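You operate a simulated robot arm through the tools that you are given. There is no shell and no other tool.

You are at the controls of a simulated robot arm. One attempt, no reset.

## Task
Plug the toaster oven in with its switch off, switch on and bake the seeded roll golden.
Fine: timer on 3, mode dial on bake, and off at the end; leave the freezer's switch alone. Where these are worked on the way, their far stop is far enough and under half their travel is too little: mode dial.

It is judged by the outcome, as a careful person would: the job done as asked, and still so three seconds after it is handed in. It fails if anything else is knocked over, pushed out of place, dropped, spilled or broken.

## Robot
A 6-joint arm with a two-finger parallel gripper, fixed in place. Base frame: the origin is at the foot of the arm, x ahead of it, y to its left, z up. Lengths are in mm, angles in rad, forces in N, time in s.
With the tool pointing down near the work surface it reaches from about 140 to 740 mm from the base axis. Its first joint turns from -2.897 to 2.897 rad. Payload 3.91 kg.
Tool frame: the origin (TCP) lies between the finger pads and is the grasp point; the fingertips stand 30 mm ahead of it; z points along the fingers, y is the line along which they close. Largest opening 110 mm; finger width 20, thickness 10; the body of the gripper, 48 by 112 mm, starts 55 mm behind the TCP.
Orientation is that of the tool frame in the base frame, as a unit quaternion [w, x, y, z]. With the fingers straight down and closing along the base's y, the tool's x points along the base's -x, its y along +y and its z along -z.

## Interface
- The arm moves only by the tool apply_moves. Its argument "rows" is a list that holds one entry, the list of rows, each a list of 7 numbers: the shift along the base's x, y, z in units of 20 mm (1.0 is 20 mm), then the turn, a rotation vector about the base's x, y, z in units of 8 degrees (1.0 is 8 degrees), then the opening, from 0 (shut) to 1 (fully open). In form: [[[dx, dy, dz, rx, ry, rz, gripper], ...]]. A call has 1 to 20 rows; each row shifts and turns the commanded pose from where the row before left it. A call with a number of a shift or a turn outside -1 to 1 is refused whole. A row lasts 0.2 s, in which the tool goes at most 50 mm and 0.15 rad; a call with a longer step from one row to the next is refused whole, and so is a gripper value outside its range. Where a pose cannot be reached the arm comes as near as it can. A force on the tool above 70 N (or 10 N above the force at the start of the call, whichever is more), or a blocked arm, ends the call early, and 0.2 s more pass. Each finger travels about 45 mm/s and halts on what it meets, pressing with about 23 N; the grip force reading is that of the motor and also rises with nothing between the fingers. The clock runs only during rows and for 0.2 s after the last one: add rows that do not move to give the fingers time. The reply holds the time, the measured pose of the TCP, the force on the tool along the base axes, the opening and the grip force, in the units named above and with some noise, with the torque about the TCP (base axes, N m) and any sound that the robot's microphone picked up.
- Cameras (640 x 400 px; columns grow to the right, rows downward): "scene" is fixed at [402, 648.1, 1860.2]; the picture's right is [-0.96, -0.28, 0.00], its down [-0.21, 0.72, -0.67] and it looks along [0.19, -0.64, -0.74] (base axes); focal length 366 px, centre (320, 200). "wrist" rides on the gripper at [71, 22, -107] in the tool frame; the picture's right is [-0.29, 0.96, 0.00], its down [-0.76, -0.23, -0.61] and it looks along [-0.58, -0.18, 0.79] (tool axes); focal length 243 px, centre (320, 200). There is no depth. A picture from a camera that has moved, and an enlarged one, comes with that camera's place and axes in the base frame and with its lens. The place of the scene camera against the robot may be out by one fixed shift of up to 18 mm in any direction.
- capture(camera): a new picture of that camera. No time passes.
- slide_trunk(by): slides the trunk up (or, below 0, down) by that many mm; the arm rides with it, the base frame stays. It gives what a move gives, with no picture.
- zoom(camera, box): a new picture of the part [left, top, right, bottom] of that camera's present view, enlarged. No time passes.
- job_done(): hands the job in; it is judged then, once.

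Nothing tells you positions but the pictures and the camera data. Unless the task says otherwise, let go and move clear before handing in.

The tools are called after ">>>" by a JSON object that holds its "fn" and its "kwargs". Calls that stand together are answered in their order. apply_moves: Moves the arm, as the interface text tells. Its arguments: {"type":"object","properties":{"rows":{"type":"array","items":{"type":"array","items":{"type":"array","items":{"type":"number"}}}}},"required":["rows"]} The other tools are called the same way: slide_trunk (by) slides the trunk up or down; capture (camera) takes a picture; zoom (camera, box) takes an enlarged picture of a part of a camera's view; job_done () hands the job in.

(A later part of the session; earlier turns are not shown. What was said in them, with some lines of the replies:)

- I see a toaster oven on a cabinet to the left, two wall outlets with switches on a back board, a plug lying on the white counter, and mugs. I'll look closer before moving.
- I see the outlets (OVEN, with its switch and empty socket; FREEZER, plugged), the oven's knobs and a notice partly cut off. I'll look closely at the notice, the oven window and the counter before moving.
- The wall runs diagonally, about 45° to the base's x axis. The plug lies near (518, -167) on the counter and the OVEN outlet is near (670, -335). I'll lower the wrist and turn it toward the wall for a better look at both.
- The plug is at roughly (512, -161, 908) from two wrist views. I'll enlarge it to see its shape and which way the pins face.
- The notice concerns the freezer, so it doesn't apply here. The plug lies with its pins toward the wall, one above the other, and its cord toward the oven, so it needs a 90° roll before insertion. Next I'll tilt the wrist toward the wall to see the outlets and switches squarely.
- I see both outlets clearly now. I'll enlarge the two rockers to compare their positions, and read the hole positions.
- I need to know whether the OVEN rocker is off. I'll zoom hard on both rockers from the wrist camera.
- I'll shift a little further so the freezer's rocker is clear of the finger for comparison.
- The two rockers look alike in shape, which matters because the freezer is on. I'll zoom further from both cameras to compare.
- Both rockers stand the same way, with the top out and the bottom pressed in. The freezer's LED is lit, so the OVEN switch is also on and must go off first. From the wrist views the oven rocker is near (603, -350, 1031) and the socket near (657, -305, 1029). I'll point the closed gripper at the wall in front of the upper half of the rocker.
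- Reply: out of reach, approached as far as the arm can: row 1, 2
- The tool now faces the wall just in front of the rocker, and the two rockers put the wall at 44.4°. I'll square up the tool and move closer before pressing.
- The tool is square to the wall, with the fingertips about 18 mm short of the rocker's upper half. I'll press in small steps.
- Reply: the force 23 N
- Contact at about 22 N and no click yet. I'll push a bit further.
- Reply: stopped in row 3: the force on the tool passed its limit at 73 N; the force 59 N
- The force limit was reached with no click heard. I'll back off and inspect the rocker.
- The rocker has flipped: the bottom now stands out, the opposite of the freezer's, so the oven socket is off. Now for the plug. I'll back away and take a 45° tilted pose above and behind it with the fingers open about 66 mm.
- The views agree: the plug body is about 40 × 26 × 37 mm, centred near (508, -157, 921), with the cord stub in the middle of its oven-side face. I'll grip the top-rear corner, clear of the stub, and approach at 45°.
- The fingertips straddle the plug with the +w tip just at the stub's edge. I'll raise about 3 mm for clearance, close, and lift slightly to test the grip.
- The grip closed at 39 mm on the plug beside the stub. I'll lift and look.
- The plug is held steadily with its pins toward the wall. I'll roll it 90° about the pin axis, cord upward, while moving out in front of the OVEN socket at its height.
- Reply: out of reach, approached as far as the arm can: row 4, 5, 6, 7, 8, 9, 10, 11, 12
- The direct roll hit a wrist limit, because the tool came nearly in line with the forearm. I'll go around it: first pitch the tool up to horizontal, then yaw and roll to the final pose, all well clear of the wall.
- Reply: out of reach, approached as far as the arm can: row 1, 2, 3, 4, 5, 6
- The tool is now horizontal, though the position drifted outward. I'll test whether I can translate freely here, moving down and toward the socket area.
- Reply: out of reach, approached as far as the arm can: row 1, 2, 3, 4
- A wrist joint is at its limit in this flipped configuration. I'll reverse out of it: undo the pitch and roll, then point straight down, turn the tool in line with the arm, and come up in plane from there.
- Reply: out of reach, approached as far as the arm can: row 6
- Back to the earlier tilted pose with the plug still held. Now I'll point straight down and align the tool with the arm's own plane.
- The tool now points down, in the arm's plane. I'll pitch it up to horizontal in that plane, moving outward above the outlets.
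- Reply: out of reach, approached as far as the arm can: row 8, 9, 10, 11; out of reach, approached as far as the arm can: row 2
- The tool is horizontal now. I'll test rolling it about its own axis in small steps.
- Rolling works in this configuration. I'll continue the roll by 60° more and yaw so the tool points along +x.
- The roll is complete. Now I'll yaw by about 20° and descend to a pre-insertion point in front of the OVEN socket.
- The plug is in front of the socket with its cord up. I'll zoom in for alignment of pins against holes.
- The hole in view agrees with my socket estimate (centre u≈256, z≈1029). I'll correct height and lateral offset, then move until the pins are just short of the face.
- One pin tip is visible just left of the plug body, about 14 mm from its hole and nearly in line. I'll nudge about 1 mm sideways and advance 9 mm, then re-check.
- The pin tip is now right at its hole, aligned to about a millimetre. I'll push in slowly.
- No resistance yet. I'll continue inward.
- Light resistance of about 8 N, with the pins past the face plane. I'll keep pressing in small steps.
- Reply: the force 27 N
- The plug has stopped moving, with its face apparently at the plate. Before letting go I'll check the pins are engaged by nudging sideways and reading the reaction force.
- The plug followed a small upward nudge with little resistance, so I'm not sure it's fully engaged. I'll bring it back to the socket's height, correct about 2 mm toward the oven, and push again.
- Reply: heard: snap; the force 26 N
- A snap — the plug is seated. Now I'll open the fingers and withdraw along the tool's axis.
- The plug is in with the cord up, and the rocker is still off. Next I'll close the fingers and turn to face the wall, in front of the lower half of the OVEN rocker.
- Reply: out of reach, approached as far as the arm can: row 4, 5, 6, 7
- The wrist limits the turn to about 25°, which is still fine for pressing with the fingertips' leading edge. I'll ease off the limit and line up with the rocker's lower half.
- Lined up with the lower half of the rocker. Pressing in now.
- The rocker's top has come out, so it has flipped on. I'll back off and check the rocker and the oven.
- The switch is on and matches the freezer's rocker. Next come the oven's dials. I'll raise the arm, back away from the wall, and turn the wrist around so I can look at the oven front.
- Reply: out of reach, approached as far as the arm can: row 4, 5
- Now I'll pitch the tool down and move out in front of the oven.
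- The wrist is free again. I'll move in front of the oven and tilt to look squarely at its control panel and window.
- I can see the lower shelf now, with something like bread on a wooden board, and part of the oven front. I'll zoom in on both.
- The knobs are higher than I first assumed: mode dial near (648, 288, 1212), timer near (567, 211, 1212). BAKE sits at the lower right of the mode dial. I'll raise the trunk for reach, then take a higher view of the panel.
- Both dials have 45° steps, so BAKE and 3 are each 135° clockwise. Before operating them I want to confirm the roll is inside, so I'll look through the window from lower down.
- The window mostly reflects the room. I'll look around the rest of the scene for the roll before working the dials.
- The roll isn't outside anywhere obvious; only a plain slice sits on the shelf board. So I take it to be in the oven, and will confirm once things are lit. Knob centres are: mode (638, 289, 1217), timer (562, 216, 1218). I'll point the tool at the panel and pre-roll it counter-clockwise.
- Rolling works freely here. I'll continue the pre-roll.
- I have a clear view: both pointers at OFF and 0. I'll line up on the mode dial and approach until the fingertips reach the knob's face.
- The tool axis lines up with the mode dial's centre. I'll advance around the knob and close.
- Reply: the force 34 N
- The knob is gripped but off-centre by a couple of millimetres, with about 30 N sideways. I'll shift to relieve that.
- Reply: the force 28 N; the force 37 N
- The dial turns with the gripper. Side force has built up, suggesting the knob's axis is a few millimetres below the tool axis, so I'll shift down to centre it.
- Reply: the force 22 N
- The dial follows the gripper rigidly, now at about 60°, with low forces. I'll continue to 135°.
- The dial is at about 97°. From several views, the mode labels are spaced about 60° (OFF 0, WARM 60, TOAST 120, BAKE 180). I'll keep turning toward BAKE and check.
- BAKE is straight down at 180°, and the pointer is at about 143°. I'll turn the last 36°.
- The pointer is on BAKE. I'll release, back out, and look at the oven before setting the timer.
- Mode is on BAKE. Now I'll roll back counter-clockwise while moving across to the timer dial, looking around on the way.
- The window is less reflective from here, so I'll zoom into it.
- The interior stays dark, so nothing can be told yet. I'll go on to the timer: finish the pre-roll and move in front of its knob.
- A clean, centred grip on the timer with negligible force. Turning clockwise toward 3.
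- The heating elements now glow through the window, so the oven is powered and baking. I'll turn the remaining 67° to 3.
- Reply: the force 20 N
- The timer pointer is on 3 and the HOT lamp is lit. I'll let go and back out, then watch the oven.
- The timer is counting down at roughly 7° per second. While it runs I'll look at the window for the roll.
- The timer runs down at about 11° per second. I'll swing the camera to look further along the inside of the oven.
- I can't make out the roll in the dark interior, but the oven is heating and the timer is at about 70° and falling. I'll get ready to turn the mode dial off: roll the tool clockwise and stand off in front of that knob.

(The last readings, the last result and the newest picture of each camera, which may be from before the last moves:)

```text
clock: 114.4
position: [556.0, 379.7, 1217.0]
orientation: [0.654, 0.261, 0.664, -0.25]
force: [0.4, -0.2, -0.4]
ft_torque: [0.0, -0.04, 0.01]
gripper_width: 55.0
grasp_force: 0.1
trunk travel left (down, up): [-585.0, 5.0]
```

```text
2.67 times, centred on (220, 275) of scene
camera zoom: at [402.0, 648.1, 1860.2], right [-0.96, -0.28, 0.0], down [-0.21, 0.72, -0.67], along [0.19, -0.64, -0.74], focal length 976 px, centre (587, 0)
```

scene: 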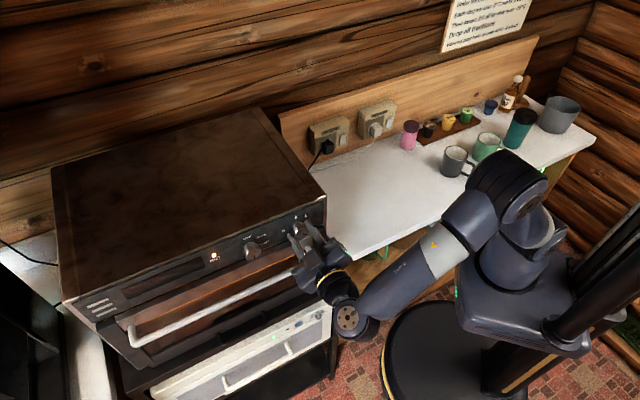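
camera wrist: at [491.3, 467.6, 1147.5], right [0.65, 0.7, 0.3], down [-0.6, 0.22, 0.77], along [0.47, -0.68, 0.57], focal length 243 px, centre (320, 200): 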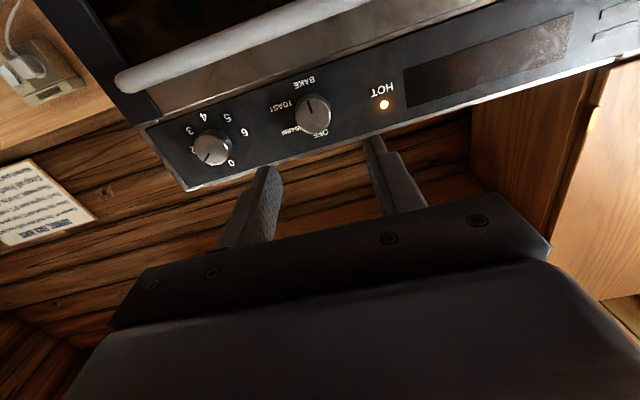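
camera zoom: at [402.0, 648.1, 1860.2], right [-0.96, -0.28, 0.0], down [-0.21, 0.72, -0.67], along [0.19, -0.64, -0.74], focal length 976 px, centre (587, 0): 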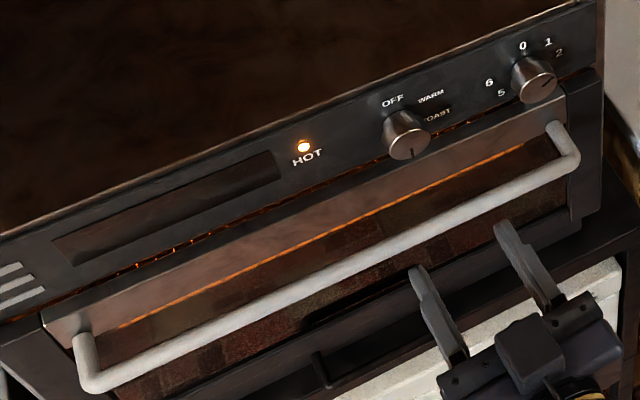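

I'll approach the mode knob and wait there for the timer to finish.

>>> {"fn": "apply_moves", "kwargs": {"rows": [[[0.61, -0.64, 0, 0, 0, -0.1, 0.5], [0.63, -0.643, 0, 0, 0, -0.1, 0.5], [0.63, -0.643, 0, 0, 0, -0.1, 0.5], [0.63, -0.643, 0, 0, 0, -0.1, 0.5], [0.63, -0.643, 0, 0, 0, 0, 0.5], [0, 0, 0, 0, 0, 0, 0.5], [0, 0, 0, 0, 0, 0, 0.5]]]}}

>>> {"fn": "capture", "kwargs": {"camera": "wrist"}}

>>> {"fn": "zoom", "kwargs": {"camera": "scene", "box": [240, 200, 340, 262]}}

```text
clock: 116.0
position: [622.1, 313.4, 1217.8]
orientation: [0.646, 0.279, 0.657, -0.269]
force: [0.0, 0.1, 0.0]
ft_torque: [0.02, 0.01, 0.02]
gripper_width: 55.1
grasp_force: 0.0
trunk travel left (down, up): [-585.0, 5.0]
```

```text
taken
camera wrist: at [560.0, 406.4, 1148.1], right [0.68, 0.67, 0.3], down [-0.58, 0.26, 0.77], along [0.44, -0.7, 0.57], focal length 243 px, centre (320, 200)
```

wrist: 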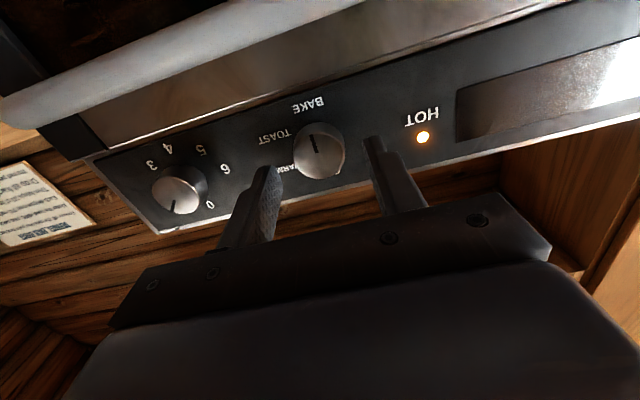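

```text
6.40 times, centred on (290, 231) of scene
camera zoom: at [402.0, 648.1, 1860.2], right [-0.96, -0.28, 0.0], down [-0.21, 0.72, -0.67], along [0.19, -0.64, -0.74], focal length 2341 px, centre (512, 2)
```

zoom: 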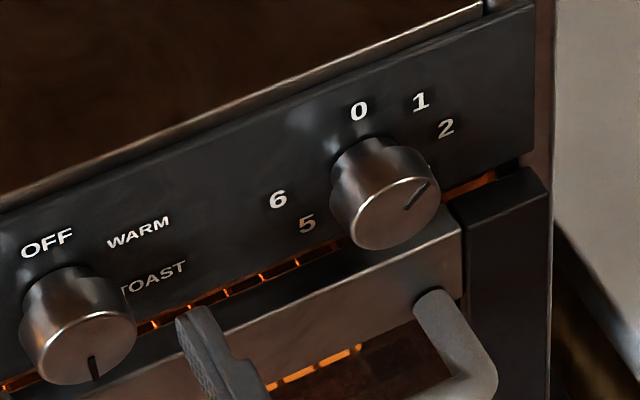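

The timer is at about 53° and falling at around 4° per second. I'll wait in place.

>>> {"fn": "apply_moves", "kwargs": {"rows": [[[0, 0, 0, 0, 0, 0, 0.5], [0, 0, 0, 0, 0, 0, 0.5], [0, 0, 0, 0, 0, 0, 0.5], [0, 0, 0, 0, 0, 0, 0.5], [0, 0, 0, 0, 0, 0, 0.5], [0, 0, 0, 0, 0, 0, 0.5], [0, 0, 0, 0, 0, 0, 0.5], [0, 0, 0, 0, 0, 0, 0.5], [0, 0, 0, 0, 0, 0, 0.5], [0, 0, 0, 0, 0, 0, 0.5], [0, 0, 0, 0, 0, 0, 0.5], [0, 0, 0, 0, 0, 0, 0.5], [0, 0, 0, 0, 0, 0, 0.5], [0, 0, 0, 0, 0, 0, 0.5], [0, 0, 0, 0, 0, 0, 0.5], [0, 0, 0, 0, 0, 0, 0.5], [0, 0, 0, 0, 0, 0, 0.5], [0, 0, 0, 0, 0, 0, 0.5], [0, 0, 0, 0, 0, 0, 0.5], [0, 0, 0, 0, 0, 0, 0.5]]]}}

>>> {"fn": "zoom", "kwargs": {"camera": "scene", "box": [240, 200, 340, 262]}}

>>> {"fn": "zoom", "kwargs": {"camera": "scene", "box": [120, 240, 330, 372]}}

```text
clock: 120.2
position: [621.1, 313.2, 1217.9]
orientation: [0.647, 0.278, 0.657, -0.269]
force: [0.6, 0.4, 0.1]
ft_torque: [0.01, 0.04, 0.02]
gripper_width: 55.0
grasp_force: 0.1
trunk travel left (down, up): [-585.0, 5.0]
```

```text
6.40 times, centred on (290, 231) of scene
camera zoom: at [402.0, 648.1, 1860.2], right [-0.96, -0.28, 0.0], down [-0.21, 0.72, -0.67], along [0.19, -0.64, -0.74], focal length 2341 px, centre (512, 2)
```

zoom: 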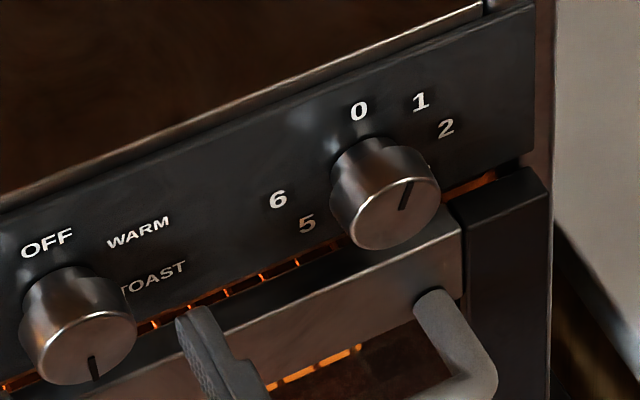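

```text
3.03 times, centred on (225, 306) of scene
camera zoom: at [402.0, 648.1, 1860.2], right [-0.96, -0.28, 0.0], down [-0.21, 0.72, -0.67], along [0.19, -0.64, -0.74], focal length 1108 px, centre (608, -121)
```

zoom: 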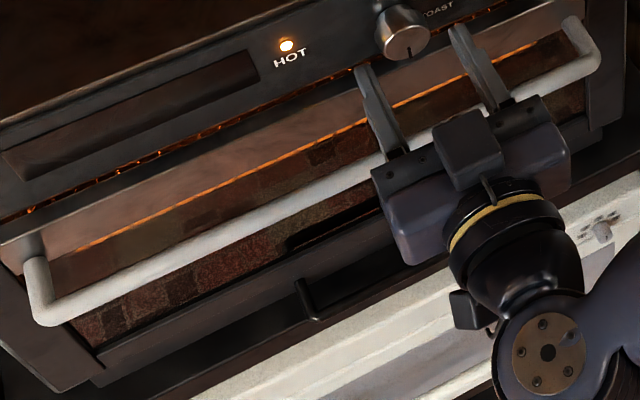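

About 21° remains. Waiting for it to finish.

>>> {"fn": "apply_moves", "kwargs": {"rows": [[[0, 0, 0, 0, 0, 0, 0.5], [0, 0, 0, 0, 0, 0, 0.5], [0, 0, 0, 0, 0, 0, 0.5], [0, 0, 0, 0, 0, 0, 0.5], [0, 0, 0, 0, 0, 0, 0.5], [0, 0, 0, 0, 0, 0, 0.5], [0, 0, 0, 0, 0, 0, 0.5], [0, 0, 0, 0, 0, 0, 0.5], [0, 0, 0, 0, 0, 0, 0.5], [0, 0, 0, 0, 0, 0, 0.5], [0, 0, 0, 0, 0, 0, 0.5], [0, 0, 0, 0, 0, 0, 0.5], [0, 0, 0, 0, 0, 0, 0.5], [0, 0, 0, 0, 0, 0, 0.5], [0, 0, 0, 0, 0, 0, 0.5]]]}}

>>> {"fn": "zoom", "kwargs": {"camera": "scene", "box": [240, 200, 340, 262]}}

>>> {"fn": "zoom", "kwargs": {"camera": "scene", "box": [120, 240, 330, 372]}}

>>> {"fn": "capture", "kwargs": {"camera": "wrist"}}

```text
clock: 123.4
position: [621.2, 314.0, 1216.9]
orientation: [0.647, 0.278, 0.657, -0.268]
force: [0.5, -0.5, 0.8]
ft_torque: [-0.03, -0.04, -0.01]
gripper_width: 55.1
grasp_force: 0.0
trunk travel left (down, up): [-585.0, 5.0]
```

```text
6.40 times, centred on (290, 231) of scene
camera zoom: at [402.0, 648.1, 1860.2], right [-0.96, -0.28, 0.0], down [-0.21, 0.72, -0.67], along [0.19, -0.64, -0.74], focal length 2341 px, centre (512, 2)
```

zoom: 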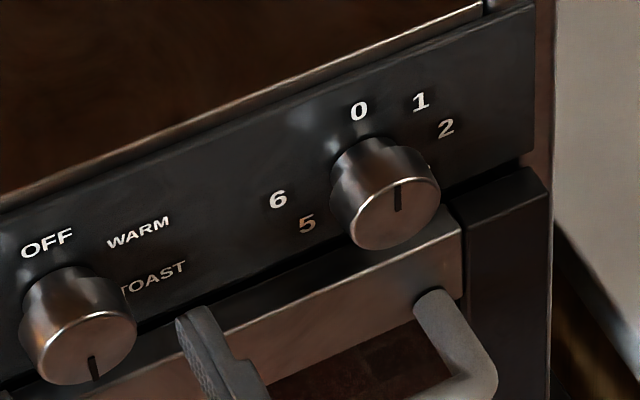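

```text
3.03 times, centred on (225, 306) of scene
camera zoom: at [402.0, 648.1, 1860.2], right [-0.96, -0.28, 0.0], down [-0.21, 0.72, -0.67], along [0.19, -0.64, -0.74], focal length 1108 px, centre (608, -121)
```

zoom: 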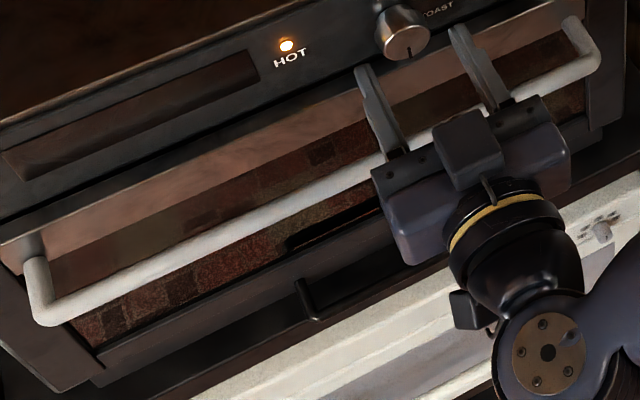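

```text
taken
camera wrist: at [560.0, 406.4, 1148.1], right [0.69, 0.67, 0.3], down [-0.58, 0.26, 0.77], along [0.44, -0.7, 0.57], focal length 243 px, centre (320, 200)
```

wrist: 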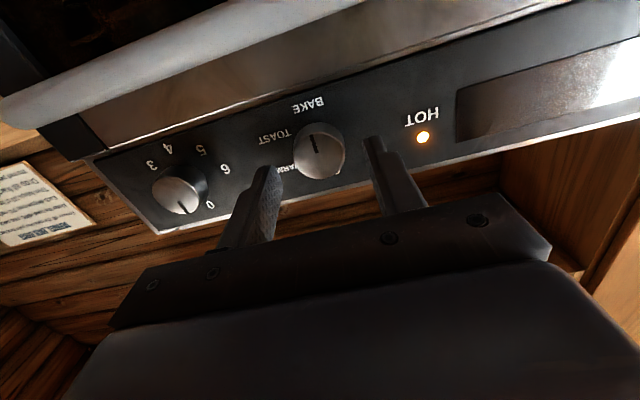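

The timer has run to 0 and the elements are off. Now I'll grip the mode dial to turn it back to OFF.

>>> {"fn": "apply_moves", "kwargs": {"rows": [[[0.255, -0.285, -0.03, 0, 0, 0, 0.5], [0.265, -0.27, 0, 0, 0, 0, 0.5], [0.265, -0.27, 0, 0, 0, 0, 0.5], [0, 0, 0, 0, 0, 0, 0.4], [0, 0, 0, 0, 0, 0, 0.25], [0, 0, 0, 0, 0, 0, 0.1], [0, 0, 0, 0, 0, 0, 0.1]]]}}

>>> {"fn": "zoom", "kwargs": {"camera": "wrist", "box": [250, 80, 390, 220]}}

```text
clock: 125.0
position: [635.7, 298.2, 1217.4]
orientation: [0.647, 0.278, 0.657, -0.269]
force: [3.6, 2.7, 2.7]
ft_torque: [-0.06, -0.11, 0.22]
gripper_width: 35.6
grasp_force: 44.7
trunk travel left (down, up): [-585.0, 5.0]
```

```text
2.86 times, centred on (320, 150) of wrist
camera zoom: at [575.0, 390.5, 1147.2], right [0.68, 0.67, 0.3], down [-0.58, 0.26, 0.77], along [0.44, -0.7, 0.57], focal length 693 px, centre (320, 343)
```

zoom: 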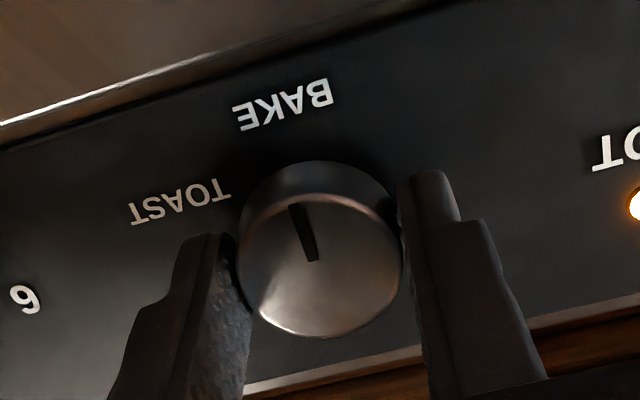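

>>> {"fn": "apply_moves", "kwargs": {"rows": [[[0, 0, 0, -0.657, 0.669, 0, 0.1], [0, 0, 0, -0.657, 0.669, 0, 0.1], [0, 0, 0, -0.657, 0.669, 0, 0.1], [0, 0, 0, -0.657, 0.669, 0, 0.1], [0, 0, 0, -0.657, 0.669, 0, 0.1], [0, 0, 0, -0.657, 0.669, 0, 0.1], [0, 0, 0, -0.657, 0.669, 0, 0.1], [0, 0, 0, -0.657, 0.669, 0, 0.1], [0, 0, 0, -0.657, 0.669, 0, 0.1], [0, 0, 0, -0.657, 0.669, 0, 0.1], [0, 0, 0, 0, 0, 0, 0.1]]]}}

>>> {"fn": "zoom", "kwargs": {"camera": "wrist", "box": [250, 80, 390, 220]}}

```text
clock: 127.4
position: [636.2, 298.6, 1215.1]
orientation: [0.346, -0.173, 0.687, -0.615]
force: [-2.2, 3.3, -3.9]
ft_torque: [0.2, 0.21, -0.21]
gripper_width: 35.3
grasp_force: 44.8
trunk travel left (down, up): [-585.0, 5.0]
```

```text
2.86 times, centred on (320, 150) of wrist
camera zoom: at [516.1, 332.6, 1176.9], right [0.38, 0.37, -0.85], down [0.07, 0.9, 0.42], along [0.92, -0.22, 0.32], focal length 693 px, centre (320, 343)
```

zoom: 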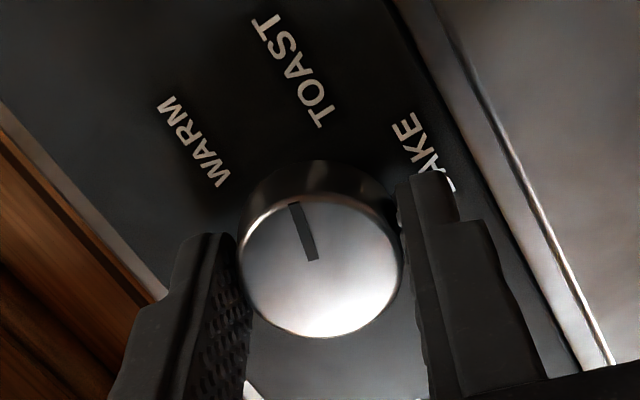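

Turning smoothly with the dial. I'll continue to OFF.

>>> {"fn": "apply_moves", "kwargs": {"rows": [[[0, 0, 0, -0.657, 0.669, 0, 0.1], [0, 0, 0, -0.657, 0.669, 0, 0.1], [0, 0, 0, -0.657, 0.669, 0, 0.1], [0, 0, 0, -0.657, 0.669, 0, 0.1], [0, 0, 0, -0.657, 0.669, 0, 0.1], [0, 0, 0, -0.657, 0.669, 0, 0.1], [0, 0, 0, -0.657, 0.669, 0, 0.1], [0, 0, 0, -0.657, 0.669, 0, 0.1], [0, 0, 0, -0.657, 0.669, 0, 0.1], [0, 0, 0, -0.657, 0.669, 0, 0.1], [0, 0, 0, -0.657, 0.669, 0, 0.1], [0, 0, 0, 0, 0, 0, 0.1]]]}}

>>> {"fn": "zoom", "kwargs": {"camera": "wrist", "box": [250, 80, 390, 220]}}

```text
clock: 130.0
position: [635.1, 297.7, 1215.0]
orientation: [0.143, 0.579, -0.395, 0.699]
force: [-3.5, 3.0, -8.1]
ft_torque: [-0.4, -0.36, -0.39]
gripper_width: 35.4
grasp_force: 44.8
trunk travel left (down, up): [-585.0, 5.0]
```

```text
2.86 times, centred on (320, 150) of wrist
camera zoom: at [526.3, 342.4, 1270.8], right [-0.55, -0.54, -0.64], down [-0.05, 0.78, -0.62], along [0.84, -0.31, -0.46], focal length 693 px, centre (320, 343)
```

zoom: 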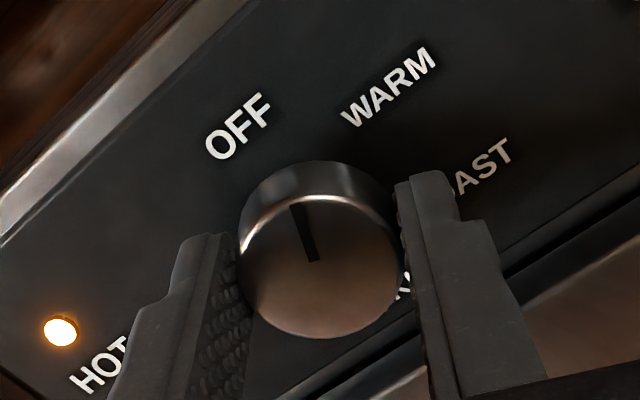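

About 25° to go.

>>> {"fn": "apply_moves", "kwargs": {"rows": [[[0, 0, 0, -0.657, 0.669, 0, 0.1], [0, 0, 0, -0.657, 0.669, 0, 0.1], [0, 0, 0, -0.657, 0.669, 0, 0.1], [0, 0, 0, -0.25, 0.255, 0, 0.1], [0, 0, 0, 0, 0, 0, 0.1]]]}}

>>> {"fn": "zoom", "kwargs": {"camera": "wrist", "box": [250, 80, 390, 220]}}

```text
clock: 131.2
position: [635.5, 298.9, 1216.0]
orientation: [0.29, 0.653, -0.255, 0.652]
force: [-4.8, 1.1, -8.8]
ft_torque: [0.9, 0.48, -0.1]
gripper_width: 35.4
grasp_force: 44.9
trunk travel left (down, up): [-585.0, 5.0]
```

```text
2.86 times, centred on (320, 150) of wrist
camera zoom: at [546.2, 361.9, 1286.3], right [-0.69, -0.68, -0.25], down [-0.28, 0.56, -0.78], along [0.67, -0.47, -0.58], focal length 693 px, centre (320, 343)
```

zoom: 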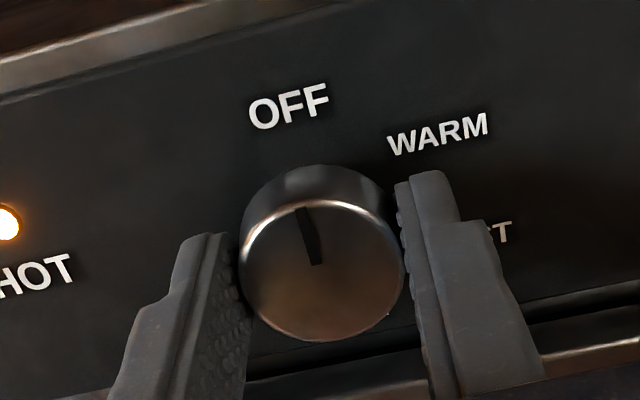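

>>> {"fn": "apply_moves", "kwargs": {"rows": [[[0, 0, 0, -0.3, 0.306, 0, 0.1], [0, 0, 0, 0, 0, 0, 0.1], [0, 0, 0, 0, 0, 0, 0.3], [0, 0, 0, 0, 0, 0, 0.5], [0, 0, 0, 0, 0, 0, 0.5], [-0.5, 0.51, 0, 0, 0, 0, 0.5], [-0.65, 0.66, 0, 0, 0, 0, 0.5], [-0.65, 0.66, 0, 0, 0, 0, 0.5], [-0.65, 0.66, 0, 0, 0, 0, 0.5], [-0.65, 0.66, 0, 0, 0, 0, 0.5], [0, 0, 0, 0, 0, 0, 0.5]]]}}

>>> {"fn": "capture", "kwargs": {"camera": "wrist"}}

>>> {"fn": "zoom", "kwargs": {"camera": "scene", "box": [200, 200, 340, 288]}}

```text
clock: 133.6
position: [571.1, 361.8, 1218.0]
orientation: [0.309, 0.66, -0.235, 0.643]
force: [-0.1, 0.5, -0.3]
ft_torque: [-0.01, -0.01, -0.01]
gripper_width: 54.9
grasp_force: 0.1
trunk travel left (down, up): [-585.0, 5.0]
```

```text
taken
camera wrist: at [485.3, 427.3, 1288.6], right [-0.7, -0.69, -0.19], down [-0.31, 0.53, -0.79], along [0.65, -0.49, -0.58], focal length 243 px, centre (320, 200)
```

wrist: 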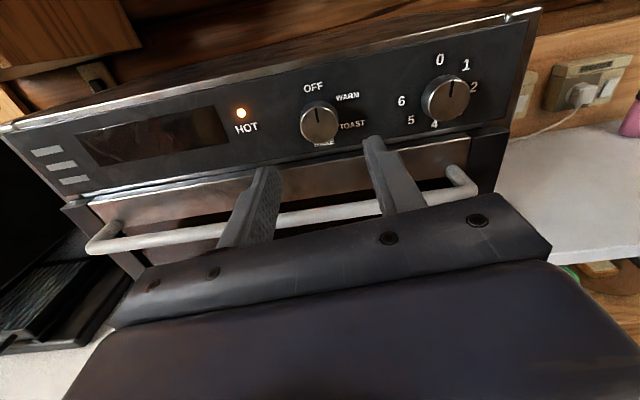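

```text
4.55 times, centred on (270, 244) of scene
camera zoom: at [402.0, 648.1, 1860.2], right [-0.96, -0.28, 0.0], down [-0.21, 0.72, -0.67], along [0.19, -0.64, -0.74], focal length 1663 px, centre (547, 0)
```

zoom: 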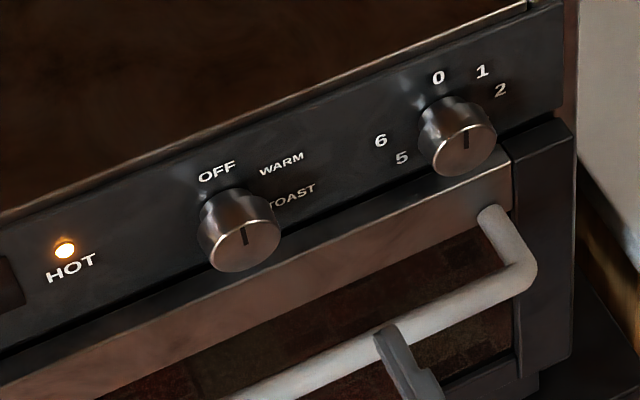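

Mode is OFF and the timer at 0. Now I want to confirm about the roll, starting with the piece on the shelf board.

>>> {"fn": "zoom", "kwargs": {"camera": "wrist", "box": [540, 240, 640, 310]}}

>>> {"fn": "zoom", "kwargs": {"camera": "wrist", "box": [80, 150, 480, 280]}}

>>> {"fn": "zoom", "kwargs": {"camera": "scene", "box": [120, 240, 330, 372]}}

```text
5.71 times, centred on (590, 275) of wrist
camera zoom: at [485.3, 427.3, 1288.6], right [-0.7, -0.69, -0.19], down [-0.31, 0.53, -0.79], along [0.65, -0.49, -0.58], focal length 1386 px, centre (-1223, -229)
```

zoom: 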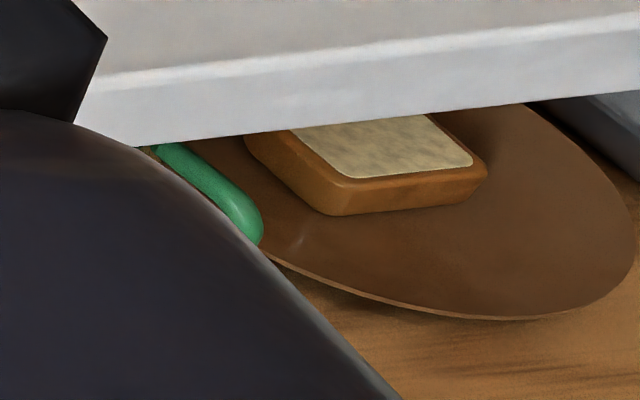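

```text
1.60 times, centred on (280, 215) of wrist
camera zoom: at [485.3, 427.3, 1288.6], right [-0.7, -0.69, -0.19], down [-0.31, 0.53, -0.79], along [0.65, -0.49, -0.58], focal length 388 px, centre (384, 176)
```

zoom: 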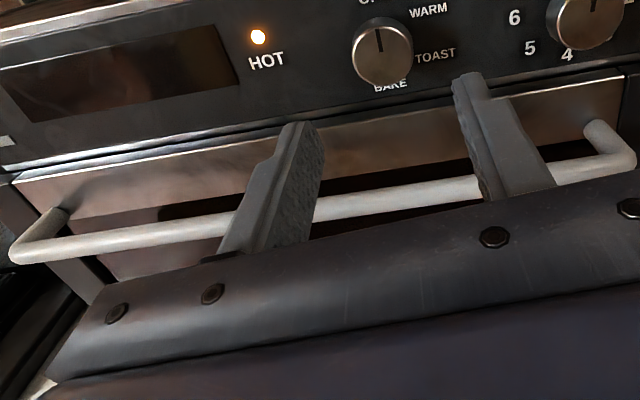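

```text
3.03 times, centred on (225, 306) of scene
camera zoom: at [402.0, 648.1, 1860.2], right [-0.96, -0.28, 0.0], down [-0.21, 0.72, -0.67], along [0.19, -0.64, -0.74], focal length 1108 px, centre (608, -121)
```

zoom: 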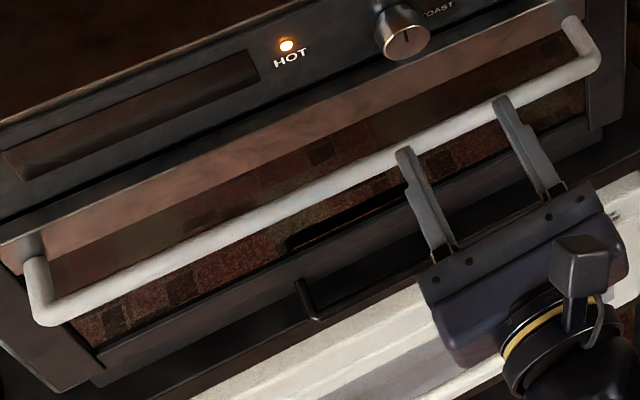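

The piece on the board is a spread slice, not a seeded roll. I'll take a closer look straight into the window from below the handle, with the dark gripper shading the reflections.

>>> {"fn": "apply_moves", "kwargs": {"rows": [[[-0.7, 0.71, -0.2, 0, 0, 0, 0.2], [-0.7, 0.71, -0.5, 0, 0, 0, 0], [-0.3, 0.5, -1, 0, 0, 0, 0], [0, 0.2, -1, 0, 0, 0, 0], [0.2, 0.2, -1, 0, 0, 0, 0], [0.2, 0.2, -1, 0, 0, 0, 0], [0.3, 0.3, -1, 0, 0, 0, 0], [0.4, 0.2, -1, 0, 0, 0, 0], [0.6, 0.0, -0.8, 0, 0, 0, 0], [0.6, -0.2, -0.3, 0, 0, 0, 0], [0, 0, 0, 0, 0, 0, 0]]]}}

>>> {"fn": "capture", "kwargs": {"camera": "wrist"}}

>>> {"fn": "capture", "kwargs": {"camera": "scene"}}

```text
clock: 136.0
position: [586.1, 416.6, 1060.8]
orientation: [0.31, 0.66, -0.235, 0.643]
force: [0.1, -0.6, 0.3]
ft_torque: [-0.01, 0.0, -0.04]
gripper_width: 0.0
grasp_force: 22.7
trunk travel left (down, up): [-585.0, 5.0]
```

```text
taken
camera wrist: at [499.1, 483.8, 1131.6], right [-0.7, -0.69, -0.19], down [-0.31, 0.53, -0.79], along [0.65, -0.49, -0.58], focal length 243 px, centre (320, 200)
```

wrist: 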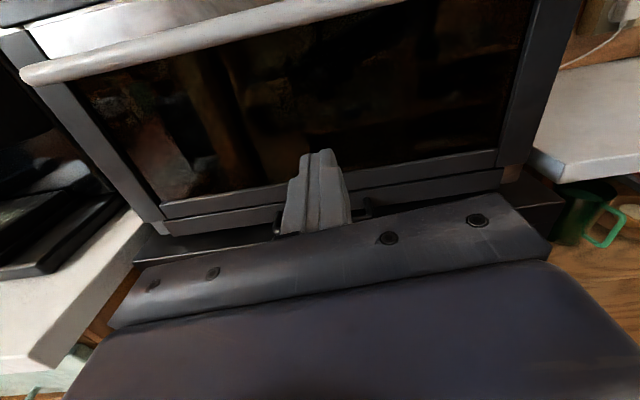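

```text
taken
```

scene: 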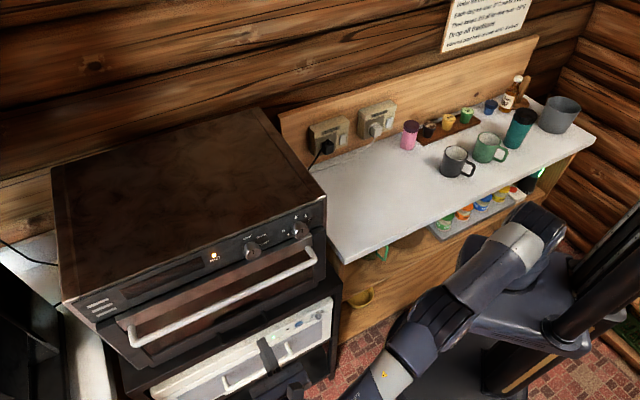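

>>> {"fn": "zoom", "kwargs": {"camera": "wrist", "box": [60, 0, 540, 220]}}

>>> {"fn": "zoom", "kwargs": {"camera": "wrist", "box": [220, 40, 380, 160]}}

>>> {"fn": "zoom", "kwargs": {"camera": "wrist", "box": [360, 20, 520, 140]}}

```text
1.33 times, centred on (300, 110) of wrist
camera zoom: at [499.1, 483.8, 1131.6], right [-0.7, -0.69, -0.19], down [-0.31, 0.53, -0.79], along [0.65, -0.49, -0.58], focal length 324 px, centre (347, 320)
```

zoom: 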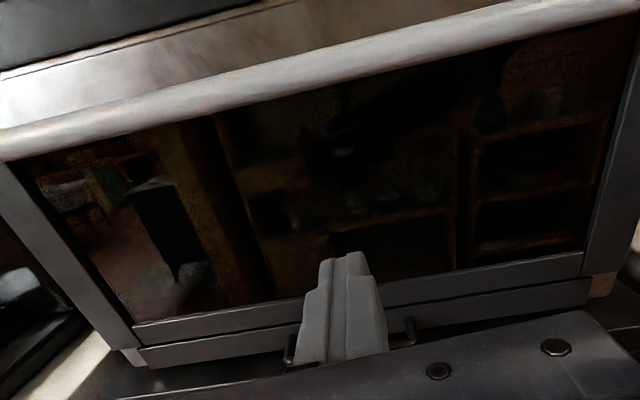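

```text
3.33 times, centred on (300, 100) of wrist
camera zoom: at [499.1, 483.8, 1131.6], right [-0.7, -0.69, -0.19], down [-0.31, 0.53, -0.79], along [0.65, -0.49, -0.58], focal length 809 px, centre (387, 533)
```

zoom: 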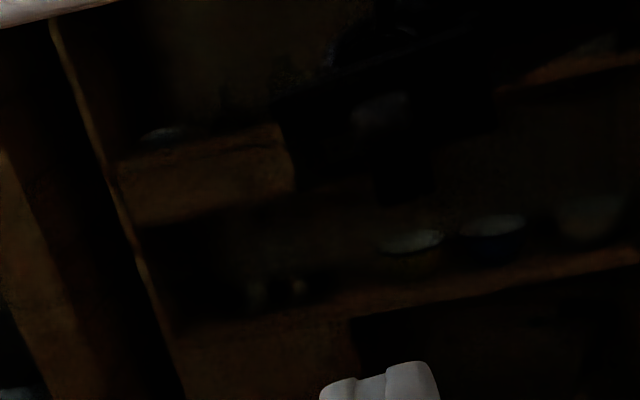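

```text
3.33 times, centred on (440, 80) of wrist
camera zoom: at [499.1, 483.8, 1131.6], right [-0.7, -0.69, -0.19], down [-0.31, 0.53, -0.79], along [0.65, -0.49, -0.58], focal length 809 px, centre (-80, 600)
```

zoom: 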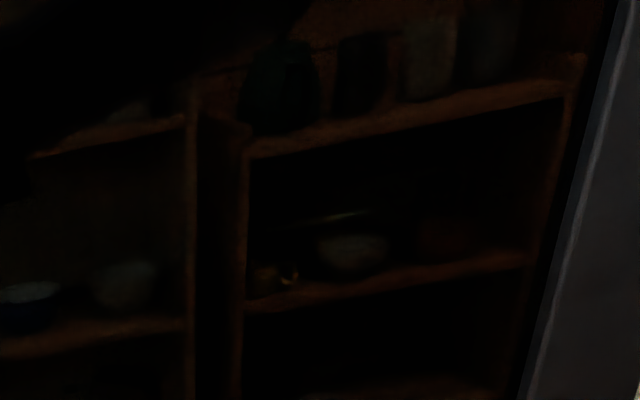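

The glass only mirrors the shelves behind me. I'll check the counter to the left of the oven, in case the roll is there.

>>> {"fn": "zoom", "kwargs": {"camera": "wrist", "box": [0, 100, 170, 400]}}

>>> {"fn": "apply_moves", "kwargs": {"rows": [[[-0.3, 0.6, 0.9, 0, 0, 0.9, 0], [-0.3, 0.6, 0.9, 0, 0, 0.9, 0], [-0.3, 0.3, 0.9, 0, 0, 0.9, 0], [-0.3, 0.3, 0.9, 0, 0, 0.9, 0], [-0.3, 0.3, 0.9, 0, 0, 0.9, 0], [-0.3, 0.3, 0.9, 0, 0, 0.9, 0], [0, 0, 0, 0, 0, 0, 0]]]}}

>>> {"fn": "capture", "kwargs": {"camera": "wrist"}}

```text
1.33 times, centred on (85, 250) of wrist
camera zoom: at [499.1, 483.8, 1131.6], right [-0.7, -0.69, -0.19], down [-0.31, 0.53, -0.79], along [0.65, -0.49, -0.58], focal length 324 px, centre (633, 133)
```

zoom: 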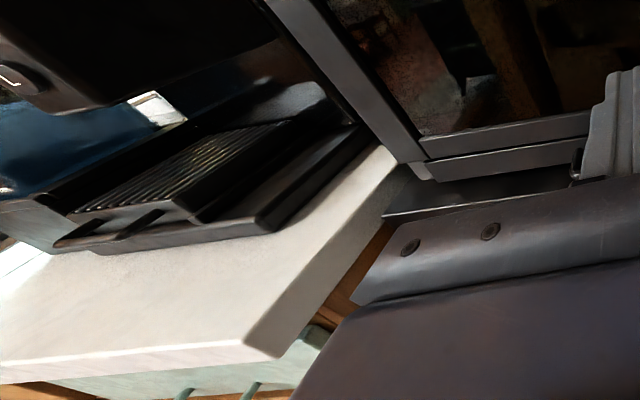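

```text
clock: 137.6
position: [550.2, 464.8, 1169.7]
orientation: [0.05, 0.7, 0.025, 0.712]
force: [0.2, 0.8, 0.2]
ft_torque: [-0.02, -0.01, 0.01]
gripper_width: 0.0
grasp_force: 23.2
trunk travel left (down, up): [-585.0, 5.0]
```

```text
taken
camera wrist: at [441.0, 454.6, 1240.6], right [-0.03, -0.98, -0.19], down [-0.59, 0.17, -0.79], along [0.81, 0.09, -0.58], focal length 243 px, centre (320, 200)
```

wrist: 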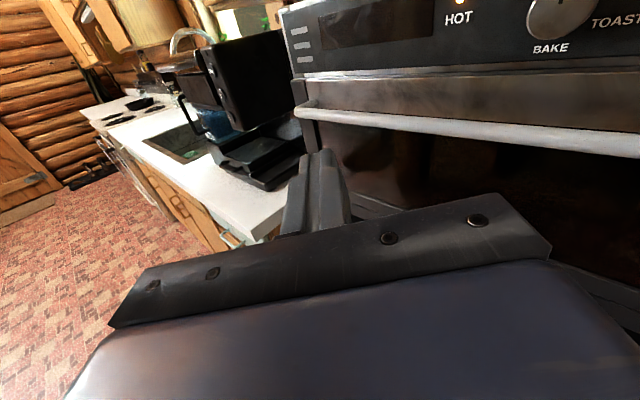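

No roll on the left either, only a coffee machine and sink. So the roll is in the oven, and it has had its full timed bake. I'll move the arm clear and check the final state of everything.

>>> {"fn": "apply_moves", "kwargs": {"rows": [[[-0.6, 0.2, 0.3, 0, 0, 0, 0.2], [-0.6, 0.2, 0.3, 0, 0, 0, 0.3], [-0.6, 0.1, 0.3, 0, 0, 0, 0.3], [-0.6, 0, 0.3, 0, 0, 0, 0.3], [-0.6, 0, 0.3, 0, 0, 0, 0.3], [0, 0, 0, 0, 0, 0, 0.3]]]}}

>>> {"fn": "capture", "kwargs": {"camera": "scene"}}

>>> {"fn": "zoom", "kwargs": {"camera": "scene", "box": [200, 200, 340, 288]}}

>>> {"fn": "zoom", "kwargs": {"camera": "scene", "box": [300, 90, 420, 165]}}

>>> {"fn": "capture", "kwargs": {"camera": "wrist"}}

```text
clock: 139.0
position: [487.7, 476.4, 1197.8]
orientation: [0.05, 0.7, 0.024, 0.712]
force: [0.2, -0.9, 0.5]
ft_torque: [-0.03, -0.04, 0.03]
gripper_width: 33.0
grasp_force: 0.0
trunk travel left (down, up): [-585.0, 5.0]
```

```text
taken
```

scene: 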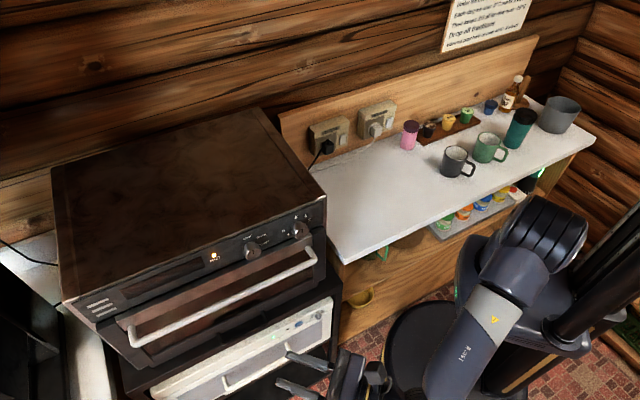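

```text
4.55 times, centred on (270, 244) of scene
camera zoom: at [402.0, 648.1, 1860.2], right [-0.96, -0.28, 0.0], down [-0.21, 0.72, -0.67], along [0.19, -0.64, -0.74], focal length 1663 px, centre (547, 0)
```

zoom: 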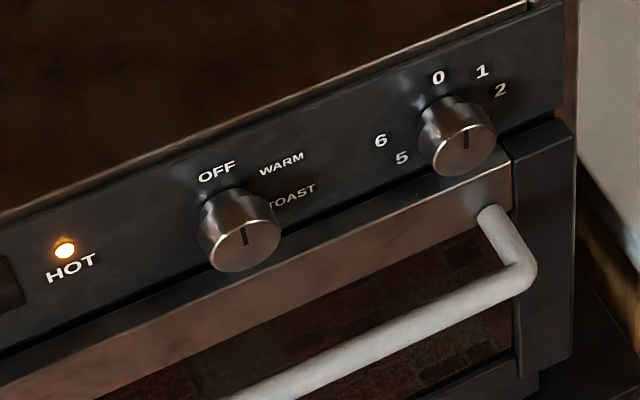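

```text
5.33 times, centred on (360, 128) of scene
camera zoom: at [402.0, 648.1, 1860.2], right [-0.96, -0.28, 0.0], down [-0.21, 0.72, -0.67], along [0.19, -0.64, -0.74], focal length 1951 px, centre (107, 587)
```

zoom: 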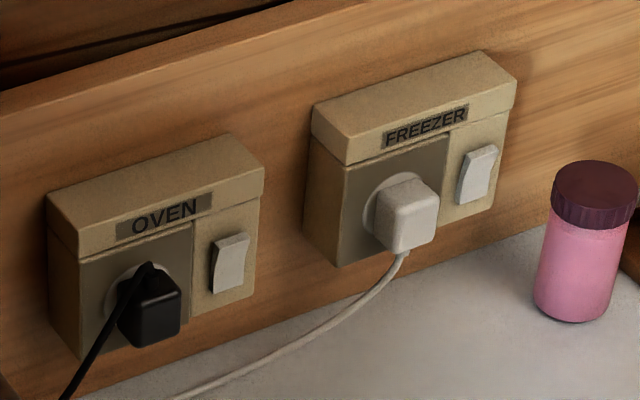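

```text
taken
camera wrist: at [379.4, 465.5, 1269.6], right [-0.03, -0.98, -0.19], down [-0.59, 0.17, -0.79], along [0.81, 0.08, -0.58], focal length 243 px, centre (320, 200)
```

wrist: 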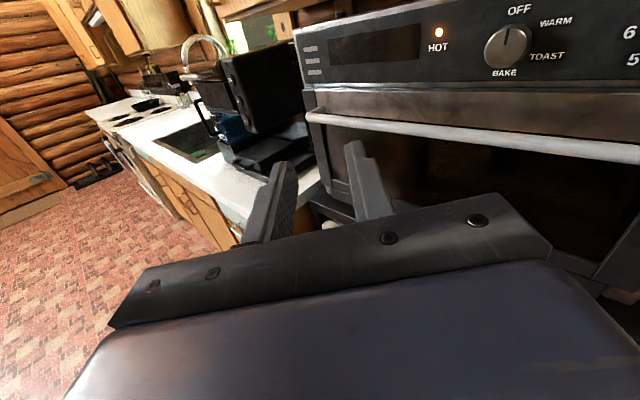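

>>> {"fn": "zoom", "kwargs": {"camera": "wrist", "box": [330, 100, 640, 290]}}

>>> {"fn": "zoom", "kwargs": {"camera": "scene", "box": [130, 260, 330, 385]}}

```text
2.06 times, centred on (485, 195) of wrist
camera zoom: at [379.4, 465.5, 1269.6], right [-0.03, -0.98, -0.19], down [-0.59, 0.17, -0.79], along [0.81, 0.08, -0.58], focal length 501 px, centre (-21, 210)
```

zoom: 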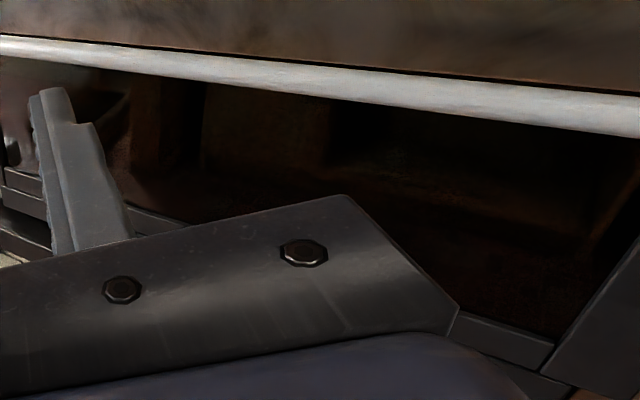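

```text
3.20 times, centred on (230, 322) of scene
camera zoom: at [402.0, 648.1, 1860.2], right [-0.96, -0.28, 0.0], down [-0.21, 0.72, -0.67], along [0.19, -0.64, -0.74], focal length 1171 px, centre (608, -192)
```

zoom: 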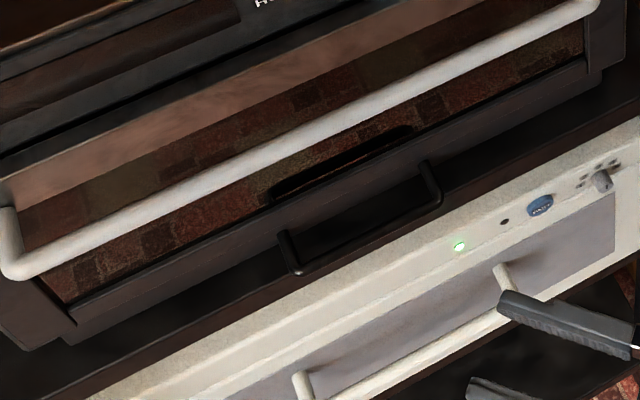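

Final state as I can see it:
- **Plug:** seated in the OVEN socket, put in while that switch was off; the switch is now on.
- **Oven:** it baked with the mode on BAKE and the timer set to 3 until the timer ran out. The mode dial is now back on OFF and the timer on 0.
- **Everything else:** the freezer's switch and plug are untouched, nothing was knocked over, and the arm is clear.

I never saw the roll itself. The window only mirrors the room, so I'm assuming it was inside the oven and came out golden. The elements were also lit for about 4 s while I turned the timer up, so the bake ran slightly longer than the timer alone. Handing in.

>>> {"fn": "job_done", "kwargs": {}}

```text
The job is handed in.
```

I've handed the job in. The oven was plugged in and ran a full timed bake, but I never saw the roll. The window only mirrored the room, so I assumed the roll was inside. I can't confirm it came out golden.

- **Plug and switch:** The OVEN socket's switch was on at the start, so I turned it off before plugging in. The plug snapped into place with its cord pointing up, and I then switched the socket back on. It is still on.
- **Bake:** I set the mode dial to BAKE and the timer to 3, and the elements glowed until the timer ran down to 0. They were also lit for about 4 seconds while I was turning the timer up, so the bake ran slightly longer than the timer alone.
- **Off at the end:** I took this to mean the mode dial, which is back on OFF. The HOT lamp was still lit when I handed in, with the elements off.
- **Everything else:** I left the freezer's switch alone and its light is still on. I saw nothing knocked over or moved, and the arm is clear of the oven.
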